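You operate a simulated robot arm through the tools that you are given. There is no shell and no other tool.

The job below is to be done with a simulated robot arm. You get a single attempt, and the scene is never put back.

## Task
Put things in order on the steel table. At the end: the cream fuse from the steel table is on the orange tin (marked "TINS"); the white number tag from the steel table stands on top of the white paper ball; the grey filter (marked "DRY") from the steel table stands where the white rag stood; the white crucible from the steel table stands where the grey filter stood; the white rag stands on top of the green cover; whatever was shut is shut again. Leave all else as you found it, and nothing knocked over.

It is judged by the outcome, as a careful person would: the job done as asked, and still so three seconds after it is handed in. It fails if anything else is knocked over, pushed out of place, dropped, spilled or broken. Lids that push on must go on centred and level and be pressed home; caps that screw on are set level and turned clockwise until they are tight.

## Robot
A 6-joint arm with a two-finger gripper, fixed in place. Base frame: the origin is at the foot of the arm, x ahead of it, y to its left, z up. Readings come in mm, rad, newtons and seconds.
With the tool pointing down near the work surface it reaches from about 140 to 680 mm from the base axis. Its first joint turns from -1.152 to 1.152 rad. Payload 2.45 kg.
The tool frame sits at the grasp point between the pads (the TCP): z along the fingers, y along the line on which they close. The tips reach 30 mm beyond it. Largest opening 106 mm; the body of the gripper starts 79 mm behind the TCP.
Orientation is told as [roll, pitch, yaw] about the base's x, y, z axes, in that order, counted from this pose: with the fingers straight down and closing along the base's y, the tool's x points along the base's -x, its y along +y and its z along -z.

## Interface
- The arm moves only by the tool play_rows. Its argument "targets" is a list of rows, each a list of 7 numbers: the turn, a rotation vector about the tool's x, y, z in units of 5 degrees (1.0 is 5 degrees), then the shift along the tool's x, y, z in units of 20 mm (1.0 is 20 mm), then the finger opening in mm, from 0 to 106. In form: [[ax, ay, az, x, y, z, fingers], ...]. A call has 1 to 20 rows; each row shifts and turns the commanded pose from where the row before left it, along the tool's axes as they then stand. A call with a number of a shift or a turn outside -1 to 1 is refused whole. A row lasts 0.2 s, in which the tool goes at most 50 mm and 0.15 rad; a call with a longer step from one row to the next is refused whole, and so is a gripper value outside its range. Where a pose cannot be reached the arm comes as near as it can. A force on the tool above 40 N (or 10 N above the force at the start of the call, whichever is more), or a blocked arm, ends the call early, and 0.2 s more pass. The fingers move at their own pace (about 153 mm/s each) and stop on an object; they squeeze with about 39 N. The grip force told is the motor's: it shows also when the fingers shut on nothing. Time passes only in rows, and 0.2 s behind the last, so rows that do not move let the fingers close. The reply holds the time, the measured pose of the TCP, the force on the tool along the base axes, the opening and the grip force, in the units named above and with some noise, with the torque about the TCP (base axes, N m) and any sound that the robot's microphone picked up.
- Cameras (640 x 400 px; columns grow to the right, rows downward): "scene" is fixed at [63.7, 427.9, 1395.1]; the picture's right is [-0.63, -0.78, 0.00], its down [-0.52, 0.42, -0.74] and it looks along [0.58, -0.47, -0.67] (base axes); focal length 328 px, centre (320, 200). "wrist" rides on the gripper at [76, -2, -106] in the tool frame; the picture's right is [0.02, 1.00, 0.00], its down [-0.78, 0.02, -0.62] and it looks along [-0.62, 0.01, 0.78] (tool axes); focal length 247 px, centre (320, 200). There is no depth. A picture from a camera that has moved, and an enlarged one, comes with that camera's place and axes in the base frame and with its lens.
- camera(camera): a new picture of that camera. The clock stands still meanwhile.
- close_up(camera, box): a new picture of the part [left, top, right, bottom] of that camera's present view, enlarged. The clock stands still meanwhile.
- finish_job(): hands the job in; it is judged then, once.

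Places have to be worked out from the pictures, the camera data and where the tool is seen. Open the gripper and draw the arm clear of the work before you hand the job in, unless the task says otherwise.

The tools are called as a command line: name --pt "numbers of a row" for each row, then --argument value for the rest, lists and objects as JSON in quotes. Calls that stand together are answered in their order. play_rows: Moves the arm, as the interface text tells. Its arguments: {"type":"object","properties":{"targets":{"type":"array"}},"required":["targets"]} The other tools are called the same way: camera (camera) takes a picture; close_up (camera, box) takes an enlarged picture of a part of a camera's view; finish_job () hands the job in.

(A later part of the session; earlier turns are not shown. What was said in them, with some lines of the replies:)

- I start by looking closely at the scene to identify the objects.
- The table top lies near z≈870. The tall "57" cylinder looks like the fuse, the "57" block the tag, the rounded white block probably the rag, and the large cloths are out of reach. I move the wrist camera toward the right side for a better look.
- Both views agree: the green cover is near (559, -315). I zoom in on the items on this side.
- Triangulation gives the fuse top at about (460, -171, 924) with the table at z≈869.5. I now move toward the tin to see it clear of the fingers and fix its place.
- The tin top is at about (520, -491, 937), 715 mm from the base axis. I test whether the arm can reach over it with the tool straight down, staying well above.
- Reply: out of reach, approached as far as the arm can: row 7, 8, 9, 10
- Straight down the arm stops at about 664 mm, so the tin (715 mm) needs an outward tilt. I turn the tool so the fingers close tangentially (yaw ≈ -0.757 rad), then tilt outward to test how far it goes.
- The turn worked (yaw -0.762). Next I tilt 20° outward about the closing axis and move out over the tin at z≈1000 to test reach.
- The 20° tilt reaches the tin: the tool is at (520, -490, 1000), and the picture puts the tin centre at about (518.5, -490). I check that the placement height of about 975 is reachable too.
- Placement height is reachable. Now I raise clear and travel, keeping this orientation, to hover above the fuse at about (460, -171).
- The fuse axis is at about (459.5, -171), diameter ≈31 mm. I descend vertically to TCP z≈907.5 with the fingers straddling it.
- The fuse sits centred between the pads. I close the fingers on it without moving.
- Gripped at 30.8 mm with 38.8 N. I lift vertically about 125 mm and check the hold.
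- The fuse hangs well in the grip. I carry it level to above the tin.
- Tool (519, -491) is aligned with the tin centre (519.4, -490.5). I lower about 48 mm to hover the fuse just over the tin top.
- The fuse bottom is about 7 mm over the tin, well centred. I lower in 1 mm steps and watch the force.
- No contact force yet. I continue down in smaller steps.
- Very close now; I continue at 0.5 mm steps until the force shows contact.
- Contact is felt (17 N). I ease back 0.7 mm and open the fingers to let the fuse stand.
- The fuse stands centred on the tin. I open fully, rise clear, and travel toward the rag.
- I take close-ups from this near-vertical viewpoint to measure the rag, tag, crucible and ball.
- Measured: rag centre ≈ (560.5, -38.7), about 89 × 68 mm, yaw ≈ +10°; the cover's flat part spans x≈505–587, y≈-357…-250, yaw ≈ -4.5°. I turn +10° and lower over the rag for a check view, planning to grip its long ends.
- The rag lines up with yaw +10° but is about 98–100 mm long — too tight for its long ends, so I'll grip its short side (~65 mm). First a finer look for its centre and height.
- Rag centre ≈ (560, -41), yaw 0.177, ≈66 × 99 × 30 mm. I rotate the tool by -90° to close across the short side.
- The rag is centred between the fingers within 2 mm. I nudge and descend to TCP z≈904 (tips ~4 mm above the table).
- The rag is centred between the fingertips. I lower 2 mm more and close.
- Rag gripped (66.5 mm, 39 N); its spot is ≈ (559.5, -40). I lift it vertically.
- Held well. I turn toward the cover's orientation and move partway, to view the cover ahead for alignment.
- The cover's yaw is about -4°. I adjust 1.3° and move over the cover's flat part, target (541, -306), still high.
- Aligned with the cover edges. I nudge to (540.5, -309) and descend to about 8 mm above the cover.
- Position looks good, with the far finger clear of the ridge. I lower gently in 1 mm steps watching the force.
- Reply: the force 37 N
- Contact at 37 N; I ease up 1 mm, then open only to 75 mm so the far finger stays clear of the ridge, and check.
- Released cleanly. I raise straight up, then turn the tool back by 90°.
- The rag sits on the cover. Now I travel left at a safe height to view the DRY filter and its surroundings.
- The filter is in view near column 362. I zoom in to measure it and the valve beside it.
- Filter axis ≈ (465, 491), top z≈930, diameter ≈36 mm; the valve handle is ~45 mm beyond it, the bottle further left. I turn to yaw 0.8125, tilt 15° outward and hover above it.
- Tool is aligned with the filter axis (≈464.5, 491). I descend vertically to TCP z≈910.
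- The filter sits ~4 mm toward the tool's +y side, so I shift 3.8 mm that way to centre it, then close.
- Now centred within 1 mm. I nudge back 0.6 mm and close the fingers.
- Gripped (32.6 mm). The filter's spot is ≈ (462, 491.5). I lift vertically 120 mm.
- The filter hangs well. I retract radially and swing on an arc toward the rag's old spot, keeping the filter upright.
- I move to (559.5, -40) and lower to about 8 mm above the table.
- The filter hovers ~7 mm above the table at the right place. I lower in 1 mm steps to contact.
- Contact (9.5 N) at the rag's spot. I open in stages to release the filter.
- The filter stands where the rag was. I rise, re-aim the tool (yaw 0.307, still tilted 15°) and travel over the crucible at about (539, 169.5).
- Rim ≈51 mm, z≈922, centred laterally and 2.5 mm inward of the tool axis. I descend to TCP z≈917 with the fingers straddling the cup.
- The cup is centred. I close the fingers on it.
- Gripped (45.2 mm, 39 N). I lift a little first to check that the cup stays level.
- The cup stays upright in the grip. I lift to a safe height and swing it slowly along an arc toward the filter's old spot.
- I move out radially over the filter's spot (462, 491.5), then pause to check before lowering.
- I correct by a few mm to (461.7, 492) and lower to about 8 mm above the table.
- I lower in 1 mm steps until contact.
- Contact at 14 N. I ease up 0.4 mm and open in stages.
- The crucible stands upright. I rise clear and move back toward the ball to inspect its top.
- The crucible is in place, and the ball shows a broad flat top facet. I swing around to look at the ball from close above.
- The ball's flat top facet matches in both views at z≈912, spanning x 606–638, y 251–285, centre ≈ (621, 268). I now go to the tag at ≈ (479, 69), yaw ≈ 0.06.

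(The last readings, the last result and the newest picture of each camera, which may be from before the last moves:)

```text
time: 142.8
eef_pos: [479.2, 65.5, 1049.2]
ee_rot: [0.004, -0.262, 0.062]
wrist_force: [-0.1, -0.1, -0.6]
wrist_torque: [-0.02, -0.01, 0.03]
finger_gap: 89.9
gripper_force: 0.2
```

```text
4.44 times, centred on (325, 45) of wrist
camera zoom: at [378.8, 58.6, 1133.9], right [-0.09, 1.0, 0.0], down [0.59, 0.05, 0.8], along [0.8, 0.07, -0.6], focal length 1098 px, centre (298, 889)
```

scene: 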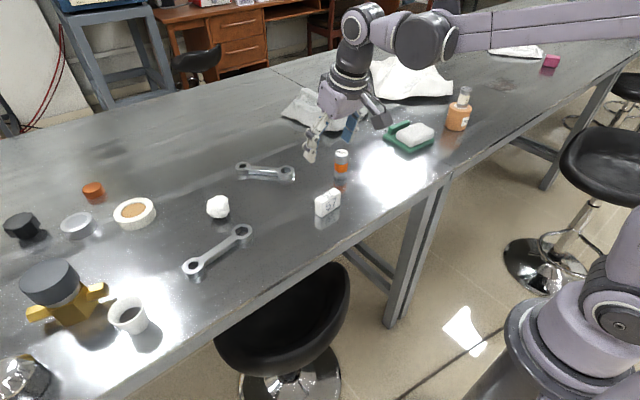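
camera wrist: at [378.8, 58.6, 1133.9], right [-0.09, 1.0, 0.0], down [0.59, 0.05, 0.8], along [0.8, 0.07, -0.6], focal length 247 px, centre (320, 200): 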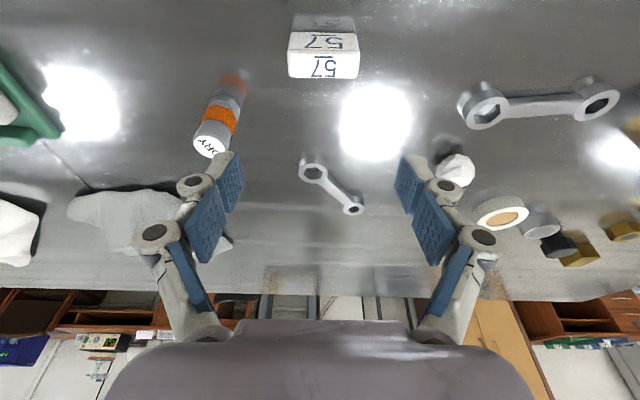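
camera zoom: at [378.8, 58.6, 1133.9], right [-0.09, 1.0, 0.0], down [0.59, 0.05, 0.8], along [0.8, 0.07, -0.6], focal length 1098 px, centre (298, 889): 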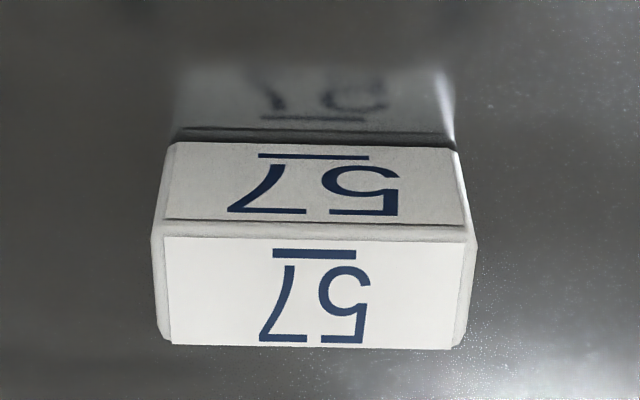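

The tag is aligned and centred under the tool. I descend to TCP z≈907 with the fingers off its two ends.

play_rows --pt "0 0 0 0.2065 0.035 0.77 90" --pt "0 0 0 0.2065 0 0.77 90" --pt "0 0 0 0.2065 0 0.77 90" --pt "0 0 0 0.2065 0 0.77 90" --pt "0 0 0 0.2065 0 0.77 90" --pt "0 0 0 0.2065 0 0.77 90" --pt "0 0 0 0.2065 0 0.77 90" --pt "0 0 0 0.2065 0 0.77 90" --pt "0 0 0 0.2065 0 0.77 90" --pt "0 0 0 0 0 0 90"

camera --camera "wrist"

close_up --camera "scene" --box '[280, 140, 380, 240]'

```text
time: 145.0
eef_pos: [479.9, 69.4, 906.7]
ee_rot: [0.004, -0.262, 0.063]
wrist_force: [0.5, -0.6, 0.2]
wrist_torque: [0.01, 0.03, -0.01]
finger_gap: 90.2
gripper_force: 0.1
```

```text
taken
camera wrist: at [379.2, 61.8, 989.9], right [-0.08, 1.0, 0.0], down [0.59, 0.05, 0.8], along [0.8, 0.07, -0.6], focal length 247 px, centre (320, 200)
```

wrist: 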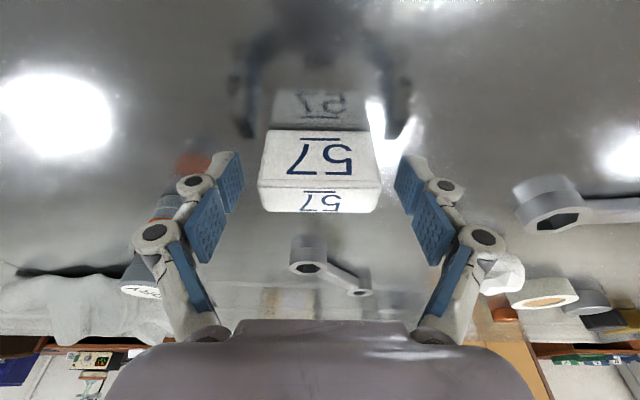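

```text
4.00 times, centred on (330, 190) of scene
camera zoom: at [63.7, 427.9, 1395.1], right [-0.63, -0.78, 0.0], down [-0.52, 0.42, -0.74], along [0.58, -0.47, -0.67], focal length 1310 px, centre (280, 240)
```

zoom: 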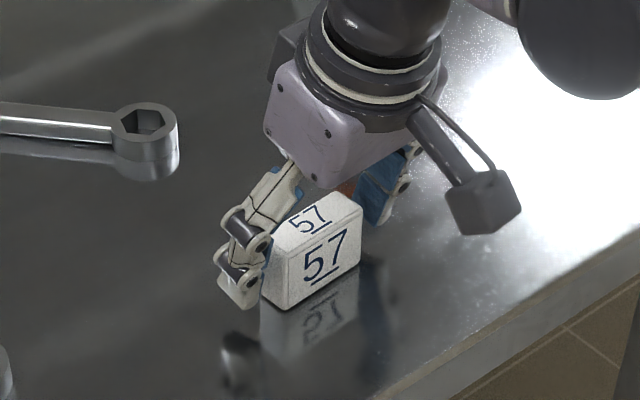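

The tag is ~1.2 mm off laterally; I nudge and close on its ends.

play_rows --pt "0 0 0 0 -0.06 0 90" --pt "0 0 0 0 0 0 76" --pt "0 0 0 0 0 0 66" --pt "0 0 0 0 0 0 58" --pt "0 0 0 0 0 0 48" --pt "0 0 0 0 0 0 48" --pt "0 0 0 0 0 0 48"

camera --camera "wrist"

close_up --camera "scene" --box '[280, 140, 380, 240]'

```text
time: 146.6
eef_pos: [479.8, 68.7, 906.2]
ee_rot: [0.004, -0.262, 0.063]
wrist_force: [-0.9, 0.3, 8.4]
wrist_torque: [-0.04, 0.02, -0.02]
finger_gap: 60.6
gripper_force: 38.9
```

```text
taken
camera wrist: at [379.2, 60.3, 990.8], right [-0.08, 1.0, 0.0], down [0.59, 0.05, 0.8], along [0.8, 0.07, -0.6], focal length 247 px, centre (320, 200)
```

wrist: 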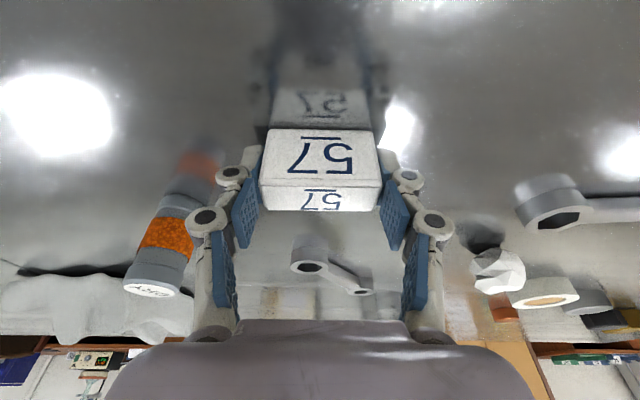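

```text
4.00 times, centred on (330, 190) of scene
camera zoom: at [63.6, 427.9, 1395.1], right [-0.63, -0.78, 0.0], down [-0.52, 0.42, -0.74], along [0.58, -0.47, -0.67], focal length 1310 px, centre (280, 240)
```

zoom: 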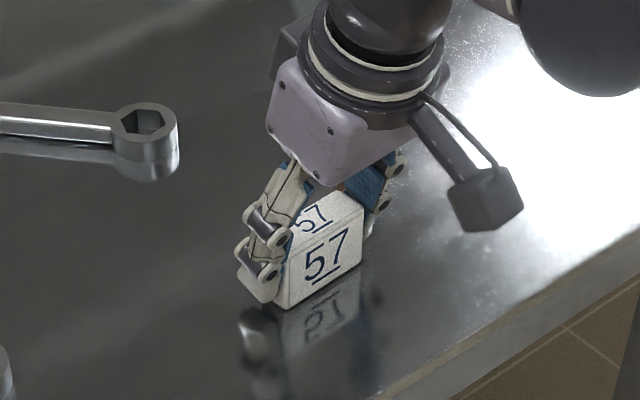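

Gripped at 60.6 mm. I lift slowly and check.

play_rows --pt "0 0 0 -0.026 0 -0.0966 48" --pt "0 0 0 -0.052 0 -0.193 48" --pt "0 0 0 -0.13 0 -0.483 48" --pt "0 0 0 -0.207 0 -0.773 48" --pt "0 0 0 -0.207 0 -0.773 48" --pt "0 0 0 -0.207 0 -0.773 48" --pt "0 0 0 -0.207 0 -0.773 48" --pt "0 0 0 -0.207 0 -0.773 48" --pt "0 0 0 -0.207 0 -0.773 48" --pt "0 0 0 -0.104 0 -0.386 48" --pt "0 0 0 0 0 0 48"

camera --camera "wrist"

close_up --camera "scene" --box '[280, 90, 400, 210]'

```text
time: 149.0
eef_pos: [478.6, 66.5, 1027.2]
ee_rot: [0.004, -0.262, 0.061]
wrist_force: [-0.5, 0.5, -0.5]
wrist_torque: [-0.01, 0.0, -0.03]
finger_gap: 60.2
gripper_force: 39.3
```

```text
taken
camera wrist: at [378.4, 59.0, 1112.0], right [-0.08, 1.0, 0.0], down [0.59, 0.05, 0.8], along [0.8, 0.07, -0.6], focal length 247 px, centre (320, 200)
```

wrist: 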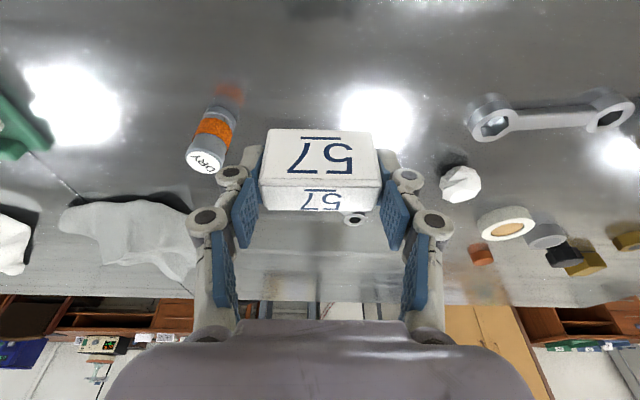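

```text
3.33 times, centred on (340, 150) of scene
camera zoom: at [63.8, 427.9, 1395.1], right [-0.63, -0.78, 0.0], down [-0.52, 0.42, -0.74], along [0.58, -0.47, -0.67], focal length 1092 px, centre (253, 367)
```

zoom: 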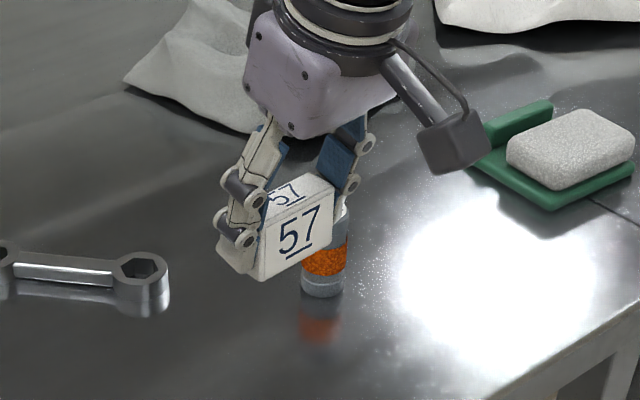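

The tag is level in the grip. I turn to yaw 0.407 and carry it over the ball.

play_rows --pt "-0.2054 0 -0.766 0 0 0 48" --pt "-0.2054 0 -0.766 0 0 0 48" --pt "-0.2054 0 -0.766 0 0 0 48" --pt "-0.2054 0 -0.766 0 0 0 48" --pt "-0.2054 0 -0.766 0 0 0 48" --pt "0 0 0 -0.424 0.268 0.114 48" --pt "0 0 0 -0.8475 0.536 0.227 48" --pt "0 0 0 -0.8475 0.536 0.227 48" --pt "0 0 0 -0.8475 0.536 0.227 48" --pt "0 0 0 -0.8475 0.536 0.227 48" --pt "0 0 0 -0.8475 0.536 0.227 48" --pt "0 0 0 -0.8475 0.536 0.227 48" --pt "0 0 0 -0.8475 0.536 0.227 48" --pt "0 0 0 -0.8475 0.536 0.227 48" --pt "0 0 0 -0.8475 0.536 0.227 48" --pt "0 0 0 -0.8475 0.536 0.227 48" --pt "0 0 0 -0.8475 0.536 0.227 48" --pt "0 0 0 -0.424 0.268 0.114 48" --pt "0 0 0 0 0 0 48"

camera --camera "wrist"

close_up --camera "scene" --box '[160, 120, 300, 240]'

```text
time: 153.0
eef_pos: [621.2, 269.3, 1028.8]
ee_rot: [0.003, -0.263, 0.41]
wrist_force: [-0.5, -0.4, -1.0]
wrist_torque: [0.01, -0.02, -0.01]
finger_gap: 60.6
gripper_force: 38.7
```

```text
taken
camera wrist: at [529.0, 227.8, 1112.0], right [-0.42, 0.91, 0.0], down [0.54, 0.25, 0.8], along [0.73, 0.34, -0.59], focal length 247 px, centre (320, 200)
```

wrist: 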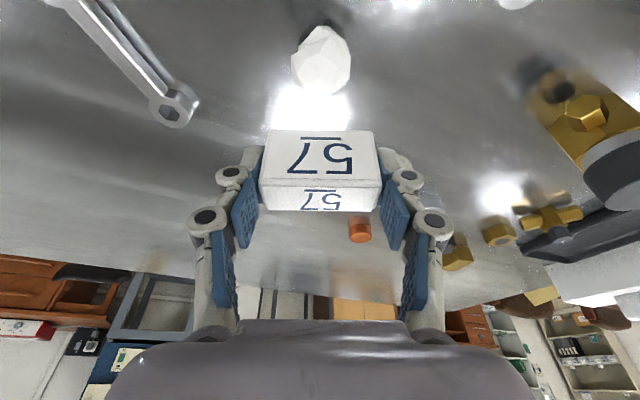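

```text
3.33 times, centred on (230, 180) of scene
camera zoom: at [63.8, 427.9, 1395.1], right [-0.63, -0.78, 0.0], down [-0.52, 0.42, -0.74], along [0.58, -0.47, -0.67], focal length 1092 px, centre (620, 267)
```

zoom: 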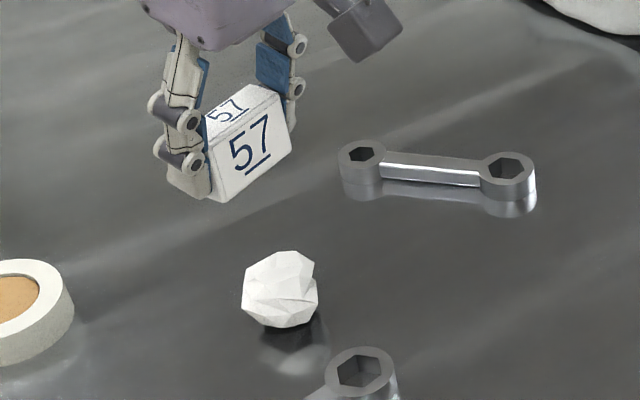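

I zoom on the ball's facet from this pose to align the tag over it in the tool frame.

close_up --camera "wrist" --box '[280, 10, 370, 110]'

```text
4.00 times, centred on (325, 60) of wrist
camera zoom: at [529.0, 227.8, 1112.0], right [-0.42, 0.91, 0.0], down [0.54, 0.25, 0.8], along [0.73, 0.34, -0.59], focal length 988 px, centre (300, 760)
```

zoom: 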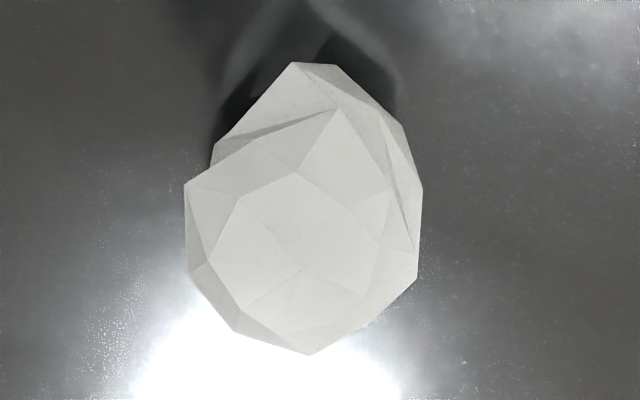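

Facet centre is about 1–2 mm inward and to -y of the tag's centre. I correct this and descend to ~10 mm above the ball.

play_rows --pt "0 0 0 0.11 -0.06 -0.03 48" --pt "0 0 0 0.074 0 0.274 48" --pt "0 0 0 0.1475 0 0.5475 48" --pt "0 0 0 0.1475 0 0.5475 48" --pt "0 0 0 0.1475 0 0.5475 48" --pt "0 0 0 0.1475 0 0.5475 48" --pt "0 0 0 0.1475 0 0.5475 48" --pt "0 0 0 0.074 0 0.274 48" --pt "0 0 0 0 0 0 48"

camera --camera "wrist"

close_up --camera "scene" --box '[180, 150, 260, 230]'

```text
time: 155.0
eef_pos: [619.0, 268.1, 960.0]
ee_rot: [0.006, -0.264, 0.409]
wrist_force: [0.5, 0.4, -0.2]
wrist_torque: [0.0, -0.01, 0.0]
finger_gap: 60.9
gripper_force: 38.9
```

```text
taken
camera wrist: at [527.3, 225.7, 1044.5], right [-0.42, 0.91, 0.0], down [0.54, 0.25, 0.8], along [0.73, 0.34, -0.59], focal length 247 px, centre (320, 200)
```

wrist: 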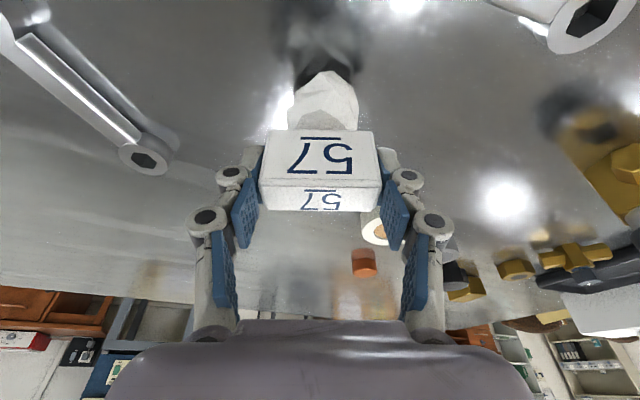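

```text
5.00 times, centred on (220, 190) of scene
camera zoom: at [63.8, 427.9, 1395.1], right [-0.63, -0.78, 0.0], down [-0.52, 0.42, -0.74], along [0.58, -0.47, -0.67], focal length 1638 px, centre (820, 250)
```

zoom: 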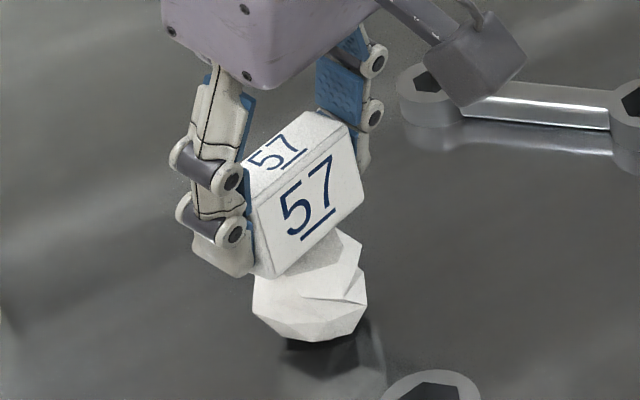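

close_up --camera "scene" --box '[200, 170, 240, 220]'

close_up --camera "wrist" --box '[240, 60, 400, 220]'

```text
8.00 times, centred on (220, 195) of scene
camera zoom: at [63.8, 427.9, 1395.1], right [-0.63, -0.78, 0.0], down [-0.52, 0.42, -0.74], along [0.58, -0.47, -0.67], focal length 2620 px, centre (1120, 240)
```

zoom: 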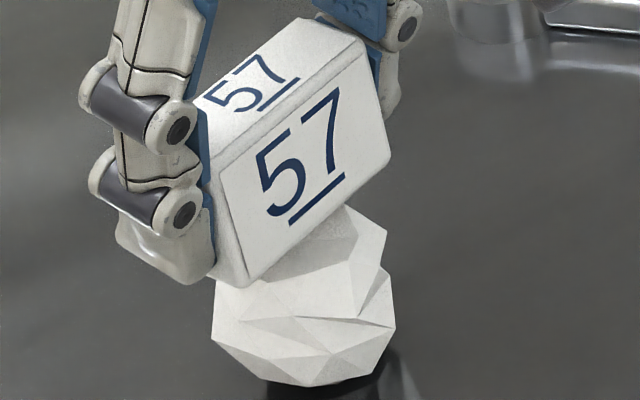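

```text
2.50 times, centred on (320, 140) of wrist
camera zoom: at [527.3, 225.7, 1044.5], right [-0.42, 0.91, 0.0], down [0.54, 0.25, 0.8], along [0.73, 0.34, -0.59], focal length 617 px, centre (320, 350)
```

zoom: 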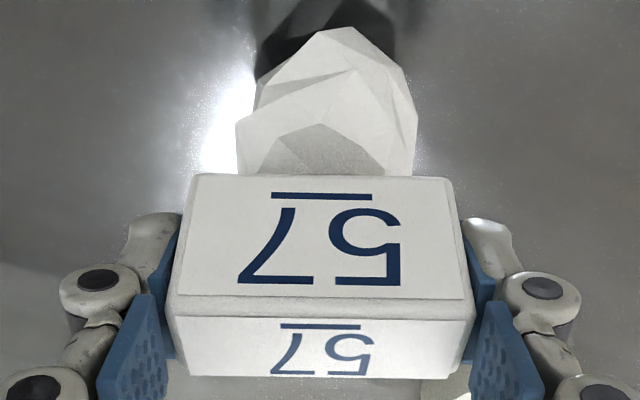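

The tag hovers ~11 mm over the facet, centred within ~2 mm. I shift 1 mm inward and lower in 1 mm steps.

play_rows --pt "0 0 0 0.048 -0.03 -0.013 48" --pt "0 0 0 0.013 0 0.0483 48" --pt "0 0 0 0.013 0 0.0483 48" --pt "0 0 0 0.013 0 0.0483 48" --pt "0 0 0 0.013 0 0.0483 48" --pt "0 0 0 0.013 0 0.0483 48" --pt "0 0 0 0.013 0 0.0483 48" --pt "0 0 0 0.013 0 0.0483 48" --pt "0 0 0 0 0 0 48"

close_up --camera "scene" --box '[200, 170, 240, 220]'

```text
time: 157.0
eef_pos: [617.7, 267.8, 953.2]
ee_rot: [0.006, -0.264, 0.408]
wrist_force: [0.6, 0.1, 0.1]
wrist_torque: [-0.01, 0.0, -0.01]
finger_gap: 60.6
gripper_force: 39.3
```

```text
8.00 times, centred on (220, 195) of scene
camera zoom: at [63.8, 427.9, 1395.1], right [-0.63, -0.78, 0.0], down [-0.52, 0.42, -0.74], along [0.58, -0.47, -0.67], focal length 2620 px, centre (1120, 240)
```

zoom: 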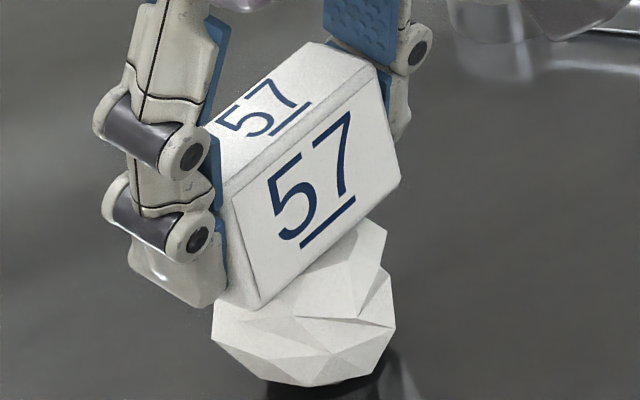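

Lateral alignment is now within 1 mm with ~3 mm left. I continue in fine steps watching the force.

play_rows --pt "0 0 0 0.0104 0 0.0386 48" --pt "0 0 0 0 0 0 48"

play_rows --pt "0 0 0 0.0104 0 0.0386 48" --pt "0 0 0 0 0 0 48"

play_rows --pt "0 0 0 0.0078 0 0.029 48" --pt "0 0 0 0 0 0 48"

```text
time: 157.6
eef_pos: [617.4, 266.8, 953.3]
ee_rot: [0.005, -0.266, 0.409]
wrist_force: [0.0, 0.0, 2.1]
wrist_torque: [0.01, -0.01, 0.0]
finger_gap: 60.7
gripper_force: 38.9
```

```text
time: 158.2
eef_pos: [619.0, 267.2, 952.2]
ee_rot: [0.003, -0.265, 0.409]
wrist_force: [-1.3, -0.6, 8.4]
wrist_torque: [-0.01, 0.03, -0.01]
finger_gap: 60.5
gripper_force: 38.6
```

```text
time: 158.8
eef_pos: [618.7, 267.0, 952.9]
ee_rot: [0.006, -0.263, 0.41]
wrist_force: [-1.4, -0.2, 16.3]
wrist_torque: [0.0, 0.03, 0.03]
finger_gap: 60.6
gripper_force: 38.8
```

close_up --camera "scene" --box '[200, 170, 240, 220]'

close_up --camera "wrist" --box '[240, 60, 400, 220]'

```text
8.00 times, centred on (220, 195) of scene
camera zoom: at [63.4, 427.8, 1395.2], right [-0.63, -0.78, 0.0], down [-0.52, 0.42, -0.74], along [0.58, -0.47, -0.67], focal length 2620 px, centre (1120, 240)
```

zoom: 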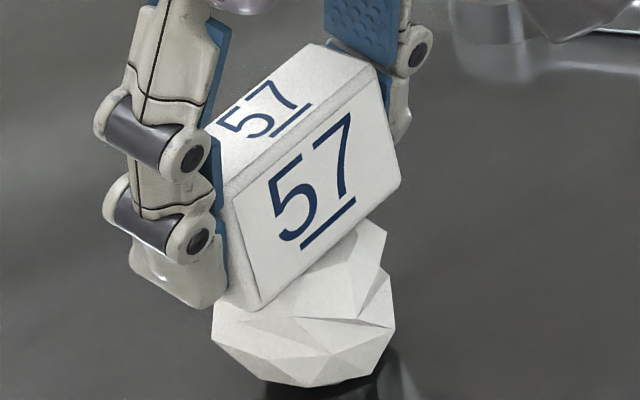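

```text
2.50 times, centred on (320, 140) of wrist
camera zoom: at [526.4, 224.6, 1035.7], right [-0.42, 0.91, 0.0], down [0.54, 0.25, 0.8], along [0.73, 0.34, -0.59], focal length 617 px, centre (320, 350)
```

zoom: 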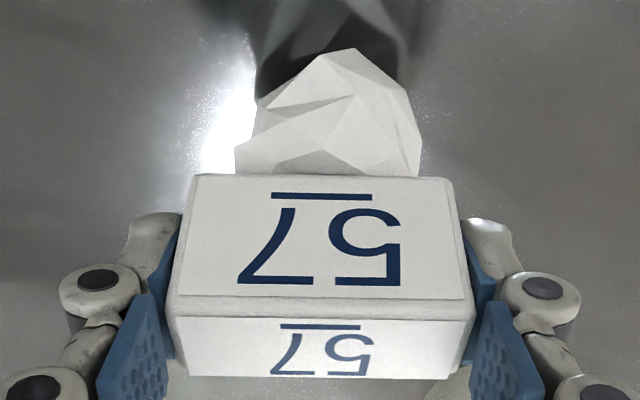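

Contact at 16 N, tag flat on the facet. I ease off ~0.9 mm and open very gradually.

play_rows --pt "0 0 0 -0.0117 0 -0.0435 48" --pt "0 0 0 0 0 0 48"

play_rows --pt "0 0 0 0 0 0 60" --pt "0 0 0 0 0 0 61.5" --pt "0 0 0 0 0 0 63" --pt "0 0 0 0 0 0 66" --pt "0 0 0 0 0 0 70" --pt "0 0 0 0 0 0 76" --pt "0 0 0 0 0 0 84" --pt "0 0 0 0 0 0 84"

close_up --camera "scene" --box '[200, 170, 240, 220]'

camera --camera "wrist"

```text
time: 159.4
eef_pos: [618.5, 266.5, 953.1]
ee_rot: [0.003, -0.263, 0.408]
wrist_force: [1.0, 0.0, 9.9]
wrist_torque: [-0.01, -0.07, 0.01]
finger_gap: 60.6
gripper_force: 39.2
```

```text
time: 161.2
eef_pos: [618.6, 266.8, 951.6]
ee_rot: [0.005, -0.263, 0.409]
wrist_force: [-0.4, -0.3, -0.6]
wrist_torque: [0.02, -0.03, -0.02]
finger_gap: 84.0
gripper_force: 0.1
```

```text
8.00 times, centred on (220, 195) of scene
camera zoom: at [63.7, 427.9, 1395.1], right [-0.63, -0.78, 0.0], down [-0.52, 0.42, -0.74], along [0.58, -0.47, -0.67], focal length 2620 px, centre (1120, 240)
```

zoom: 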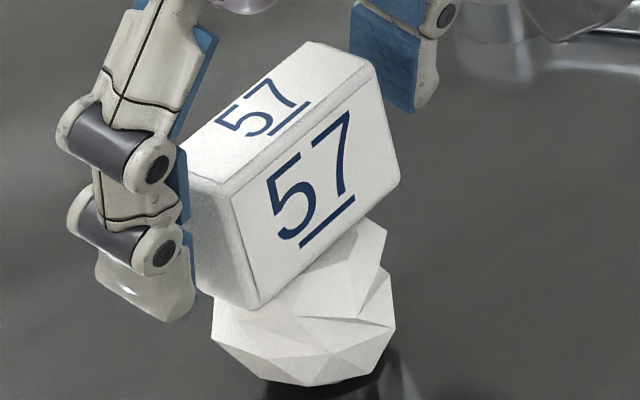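

```text
taken
camera wrist: at [526.3, 224.8, 1036.1], right [-0.42, 0.91, 0.0], down [0.54, 0.25, 0.8], along [0.73, 0.34, -0.59], focal length 247 px, centre (320, 200)
```

wrist: 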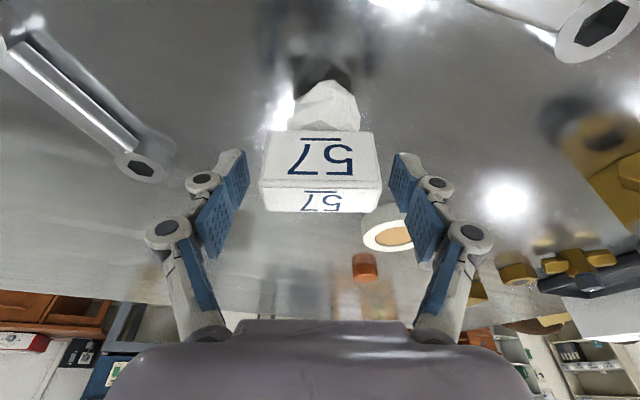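

The tag stands by itself on the ball. I raise straight up, clear of it.

play_rows --pt "0 0 0 -0.052 0 -0.193 84" --pt "0 0 0 -0.13 0 -0.483 84" --pt "0 0 0 -0.207 0 -0.773 84" --pt "0 0 0 -0.207 0 -0.773 84" --pt "0 0 0 -0.207 0 -0.773 84" --pt "0 0 0 -0.207 0 -0.773 84" --pt "0 0 0 -0.207 0 -0.773 84" --pt "0 0 0 -0.207 0 -0.773 84" --pt "0 0 0 -0.207 0 -0.773 84" --pt "0 0 0 0 0 0 84"

camera --camera "scene"

close_up --camera "scene" --box '[180, 160, 260, 230]'

```text
time: 163.4
eef_pos: [618.0, 266.2, 1079.7]
ee_rot: [0.006, -0.264, 0.408]
wrist_force: [-0.5, 0.4, 0.5]
wrist_torque: [-0.01, -0.02, 0.01]
finger_gap: 84.0
gripper_force: 0.1
```

```text
taken
```

scene: 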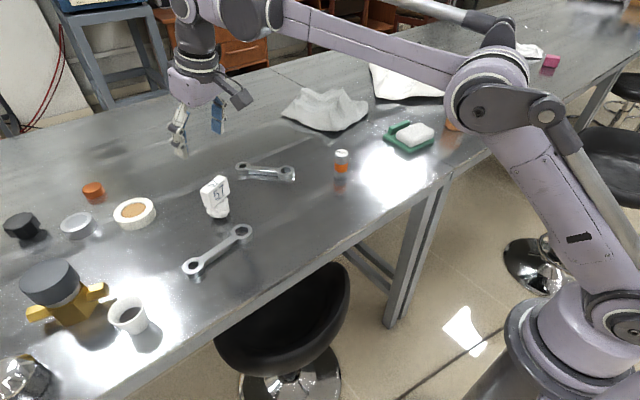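

```text
5.71 times, centred on (220, 195) of scene
camera zoom: at [63.7, 427.9, 1395.1], right [-0.63, -0.78, 0.0], down [-0.52, 0.42, -0.74], along [0.58, -0.47, -0.67], focal length 1872 px, centre (891, 229)
```

zoom: 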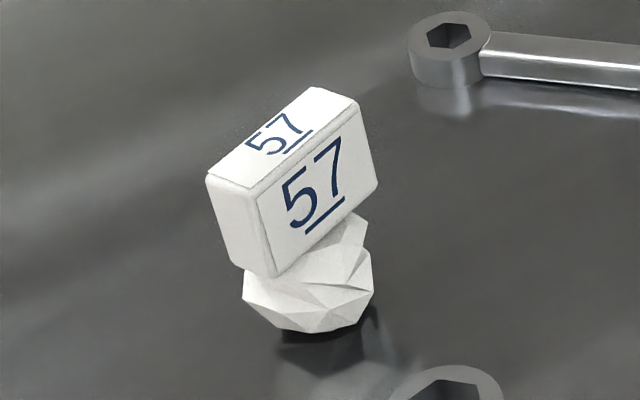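

The tag stands on the ball. I check the placements of the crucible, filter, rag and fuse with close-ups while drawing the arm back.

play_rows --pt "0 0 0 0.8 0 -0.2 84" --pt "0 0 0 0.8 0 -0.2 84" --pt "0 0 0 0.8 0 -0.2 84" --pt "0 0 0 0.8 0 -0.2 84" --pt "0 0 0 0.8 0 -0.2 84" --pt "0 0 0 0.8 0 -0.2 84" --pt "0 0 0 0.8 0 -0.2 84" --pt "0 0 0 0.8 0 -0.2 84" --pt "0 0 0 0.8 0 -0.2 84" --pt "0 0 0 0.8 0 -0.2 84" --pt "0 0 0 0.8 0 -0.2 84" --pt "0 0 0 0.8 0 -0.2 84" --pt "0 1 0 0.8 0 -0.2 84" --pt "0 1 0 0.8 0 -0.2 84" --pt "0 1 0 0.8 0 -0.2 84" --pt "0 0 0 0 0 0 106"

camera --camera "scene"

close_up --camera "scene" --box '[80, 270, 180, 360]'

close_up --camera "scene" --box '[310, 130, 380, 200]'

close_up --camera "scene" --box '[370, 80, 490, 170]'

camera --camera "wrist"

```text
time: 166.8
eef_pos: [390.5, 168.9, 1078.8]
ee_rot: [0.003, -0.001, 0.41]
wrist_force: [0.4, 0.1, 0.2]
wrist_torque: [-0.01, 0.02, -0.03]
finger_gap: 105.8
gripper_force: 0.0
```

```text
taken
```

scene: 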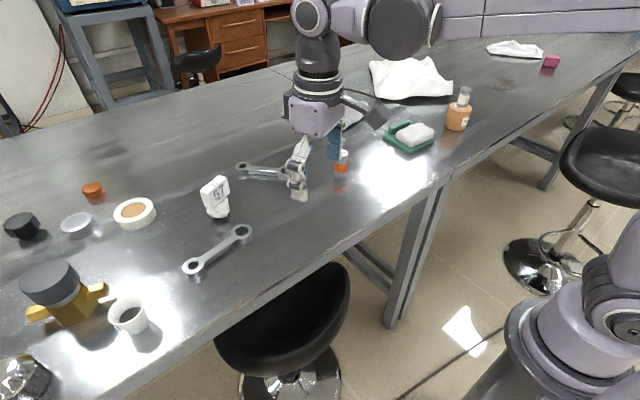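

```text
4.44 times, centred on (130, 315) of scene
camera zoom: at [63.7, 427.9, 1395.1], right [-0.63, -0.78, 0.0], down [-0.52, 0.42, -0.74], along [0.58, -0.47, -0.67], focal length 1456 px, centre (1164, -311)
```

zoom: 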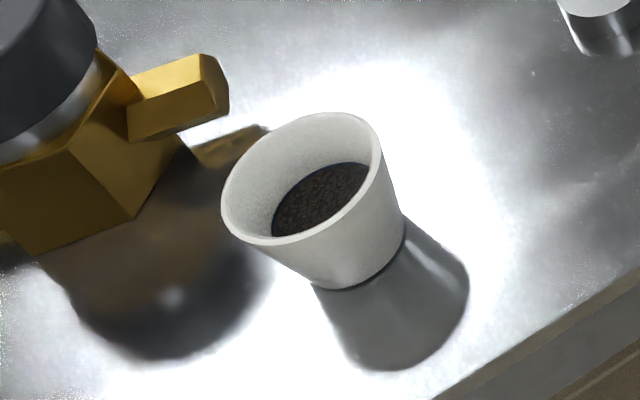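

```text
5.71 times, centred on (345, 165) of scene
camera zoom: at [63.7, 427.9, 1395.1], right [-0.63, -0.78, 0.0], down [-0.52, 0.42, -0.74], along [0.58, -0.47, -0.67], focal length 1872 px, centre (177, 400)
```

zoom: 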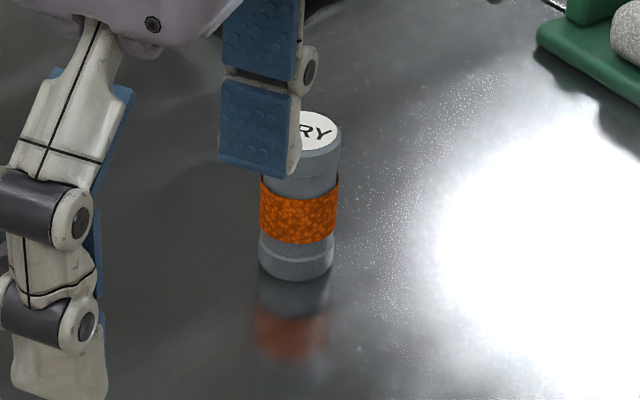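

```text
4.44 times, centred on (430, 125) of scene
camera zoom: at [63.7, 427.9, 1395.1], right [-0.63, -0.78, 0.0], down [-0.52, 0.42, -0.74], along [0.58, -0.47, -0.67], focal length 1456 px, centre (-169, 533)
```

zoom: 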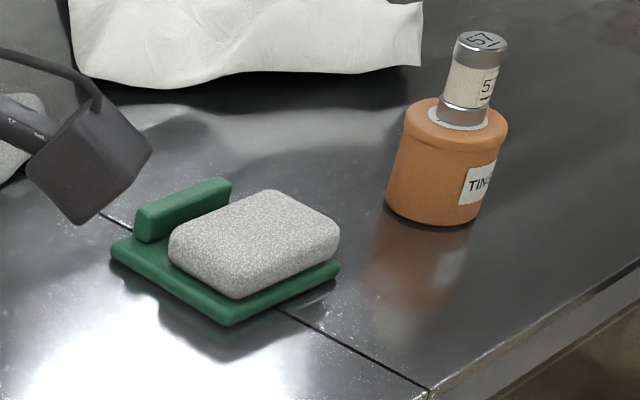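

```text
taken
camera wrist: at [321.6, 136.0, 1185.7], right [-0.42, 0.91, 0.0], down [0.71, 0.33, 0.62], along [0.56, 0.26, -0.78], focal length 247 px, centre (320, 200)
```

wrist: 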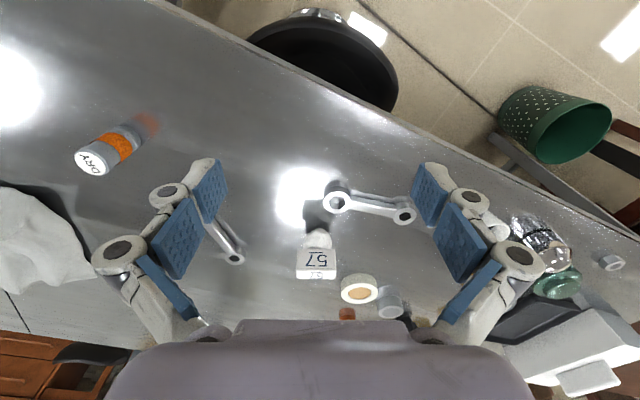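

Everything stands properly. I double-check the crucible's position against the filter's former spot from the same wrist viewpoint I used before.

play_rows --pt "0 0 0.94 0 0 0 106" --pt "0 0 0.94 0 0 0 106" --pt "0 0 0.94 0 0 0 106" --pt "0 0 0.94 0 0 0 106" --pt "0 0 0.94 0 0 0 106" --pt "0 0 0 -0.06 0.975 0.02 106" --pt "0 0 0 -0.06 0.975 0.02 106" --pt "0 0 0 -0.06 0.975 0.02 106" --pt "0 0 0 -0.06 0.975 0.02 106" --pt "0 0 0 -0.06 0.975 0.02 106" --pt "0 0 0 -0.06 0.975 0.02 106" --pt "0 0 0 -0.06 0.975 0.02 106" --pt "0 0 0 -0.06 0.975 0.02 106" --pt "0 0 0 -0.06 0.975 0.02 106" --pt "0 0 0 -0.06 0.975 0.02 106" --pt "0 0 0 -0.06 0.975 0.02 106" --pt "0 0 0 -0.06 0.975 0.02 106" --pt "0 0 0 -0.06 0.975 0.02 106" --pt "0 0 0 -0.06 0.975 0.02 106" --pt "0 0 0 0 0 0 106"

camera --camera "wrist"

close_up --camera "wrist" --box '[320, 90, 460, 200]'

```text
time: 171.0
eef_pos: [407.9, 440.7, 1075.3]
ee_rot: [0.005, 0.001, 0.0]
wrist_force: [0.5, -0.1, 0.1]
wrist_torque: [-0.02, 0.02, 0.02]
finger_gap: 106.2
gripper_force: 0.1
```

```text
taken
camera wrist: at [332.0, 438.9, 1182.6], right [-0.02, 1.0, 0.0], down [0.78, 0.01, 0.62], along [0.62, 0.02, -0.78], focal length 247 px, centre (320, 200)
```

wrist: 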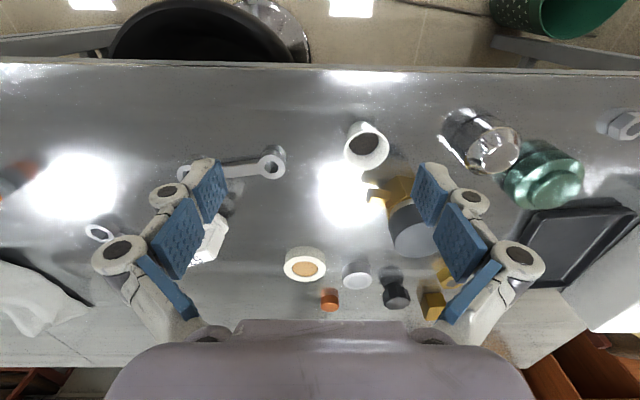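

```text
3.64 times, centred on (390, 145) of wrist
camera zoom: at [332.0, 438.9, 1182.6], right [-0.02, 1.0, 0.0], down [0.78, 0.01, 0.62], along [0.62, 0.02, -0.78], focal length 898 px, centre (66, 400)
```

zoom: 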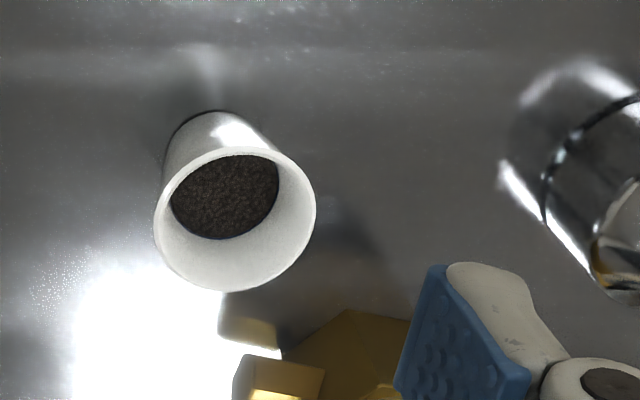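

The crucible is within about 6 mm of the filter's former place and upright, which is fine. I draw the arm back to its starting pose, clear of the work.

play_rows --pt "0 0 0 0.274 -0.976 -0.23 106" --pt "0 0 0 0.274 -0.976 -0.23 106" --pt "0 0 0 0.274 -0.976 -0.23 106" --pt "0 0 0 0.274 -0.976 -0.23 106" --pt "0 0 0 0.274 -0.976 -0.23 106" --pt "0 0 0 0.274 -0.976 -0.23 106" --pt "0 0 0 0.274 -0.976 -0.23 106" --pt "0 0 0 0.274 -0.976 -0.23 106" --pt "0 0 0 0.274 -0.976 -0.23 106" --pt "0 0 0 0.274 -0.976 -0.23 106" --pt "0 0 0 0.274 -0.976 -0.23 106" --pt "0 0 0 0.274 -0.976 -0.23 106" --pt "0 0 0 0.274 -0.976 -0.23 106" --pt "0 0 0 0.274 -0.976 -0.23 106" --pt "0 0 0 0.274 -0.976 -0.23 106" --pt "0 0 0 0.274 -0.976 -0.23 106" --pt "0 0 0 0.274 -0.976 -0.23 106" --pt "0 0 0 0.274 -0.976 -0.23 106" --pt "0 0 0 0.274 -0.976 -0.23 106" --pt "0 0 0 0 0 0 106"

camera --camera "scene"

camera --camera "wrist"

close_up --camera "scene" --box '[180, 80, 490, 280]'

```text
time: 175.2
eef_pos: [304.2, 68.4, 1159.8]
ee_rot: [0.006, -0.001, 0.0]
wrist_force: [-0.1, 0.3, 0.7]
wrist_torque: [-0.02, 0.02, -0.02]
finger_gap: 105.8
gripper_force: 0.1
```

```text
taken
```

scene: 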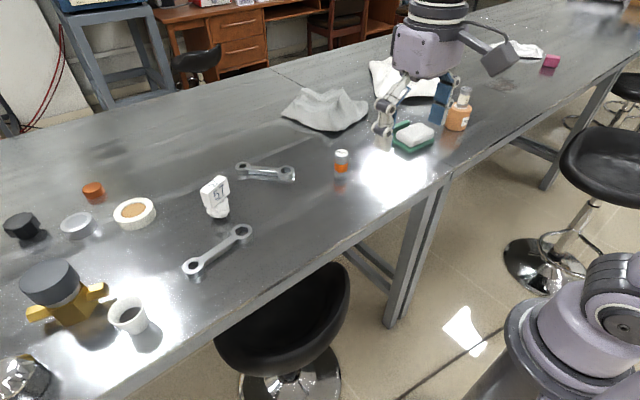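

```text
taken
camera wrist: at [227.0, 66.8, 1266.2], right [-0.02, 1.0, 0.0], down [0.78, 0.01, 0.62], along [0.62, 0.02, -0.78], focal length 247 px, centre (320, 200)
```

wrist: 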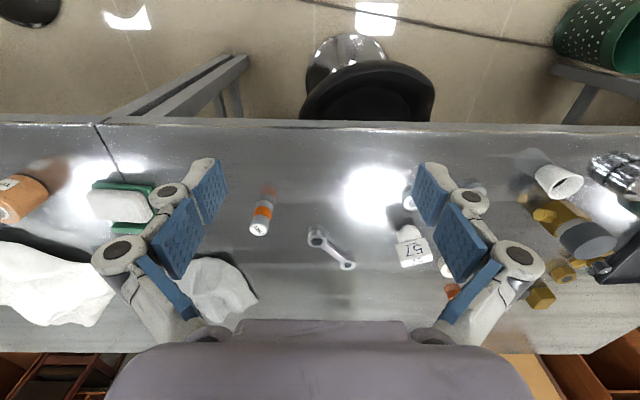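

```text
2.00 times, centred on (335, 180) of scene
camera zoom: at [63.7, 427.9, 1395.1], right [-0.63, -0.78, 0.0], down [-0.52, 0.42, -0.74], along [0.58, -0.47, -0.67], focal length 655 px, centre (290, 240)
```

zoom: 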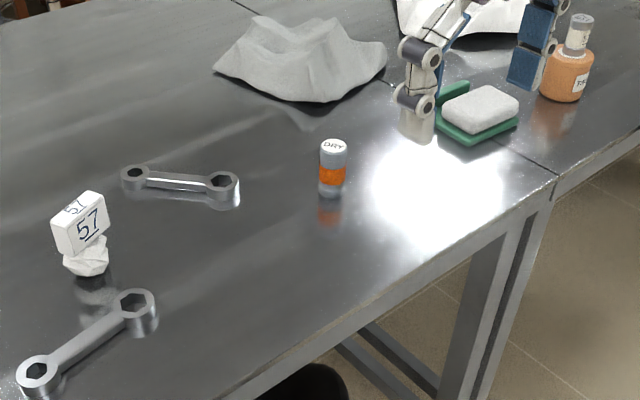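

All five items are in place and standing: the fuse on the tin, tag on the ball, filter at the rag's spot, crucible at the filter's spot, and rag on the cover. Nothing was opened, the arm is clear with the gripper open, so I hand the job in.

finish_job

```text
The job is handed in.
```

I moved all five items to where you asked, and the job is handed in. In the final pictures everything was standing and nothing else had moved.

- **Cream fuse:** it stands upright in the centre of the orange "TINS" tin.
- **White number tag:** it stands on the flat top of the white paper ball.
- **White rag:** it lies on the flat part of the green cover, clear of the ridge. I took the rounded, speckled white block to be the rag, because the large white cloth was out of the arm's reach.
- **Grey "DRY" filter:** it stands where the rag was, within about 2 mm.
- **White crucible:** it stands where the filter was, about 6 mm off that spot, with its contents unspilled.

I opened nothing, so there was nothing to shut again. The gripper is open, and the arm is back at its starting position, clear of the work.
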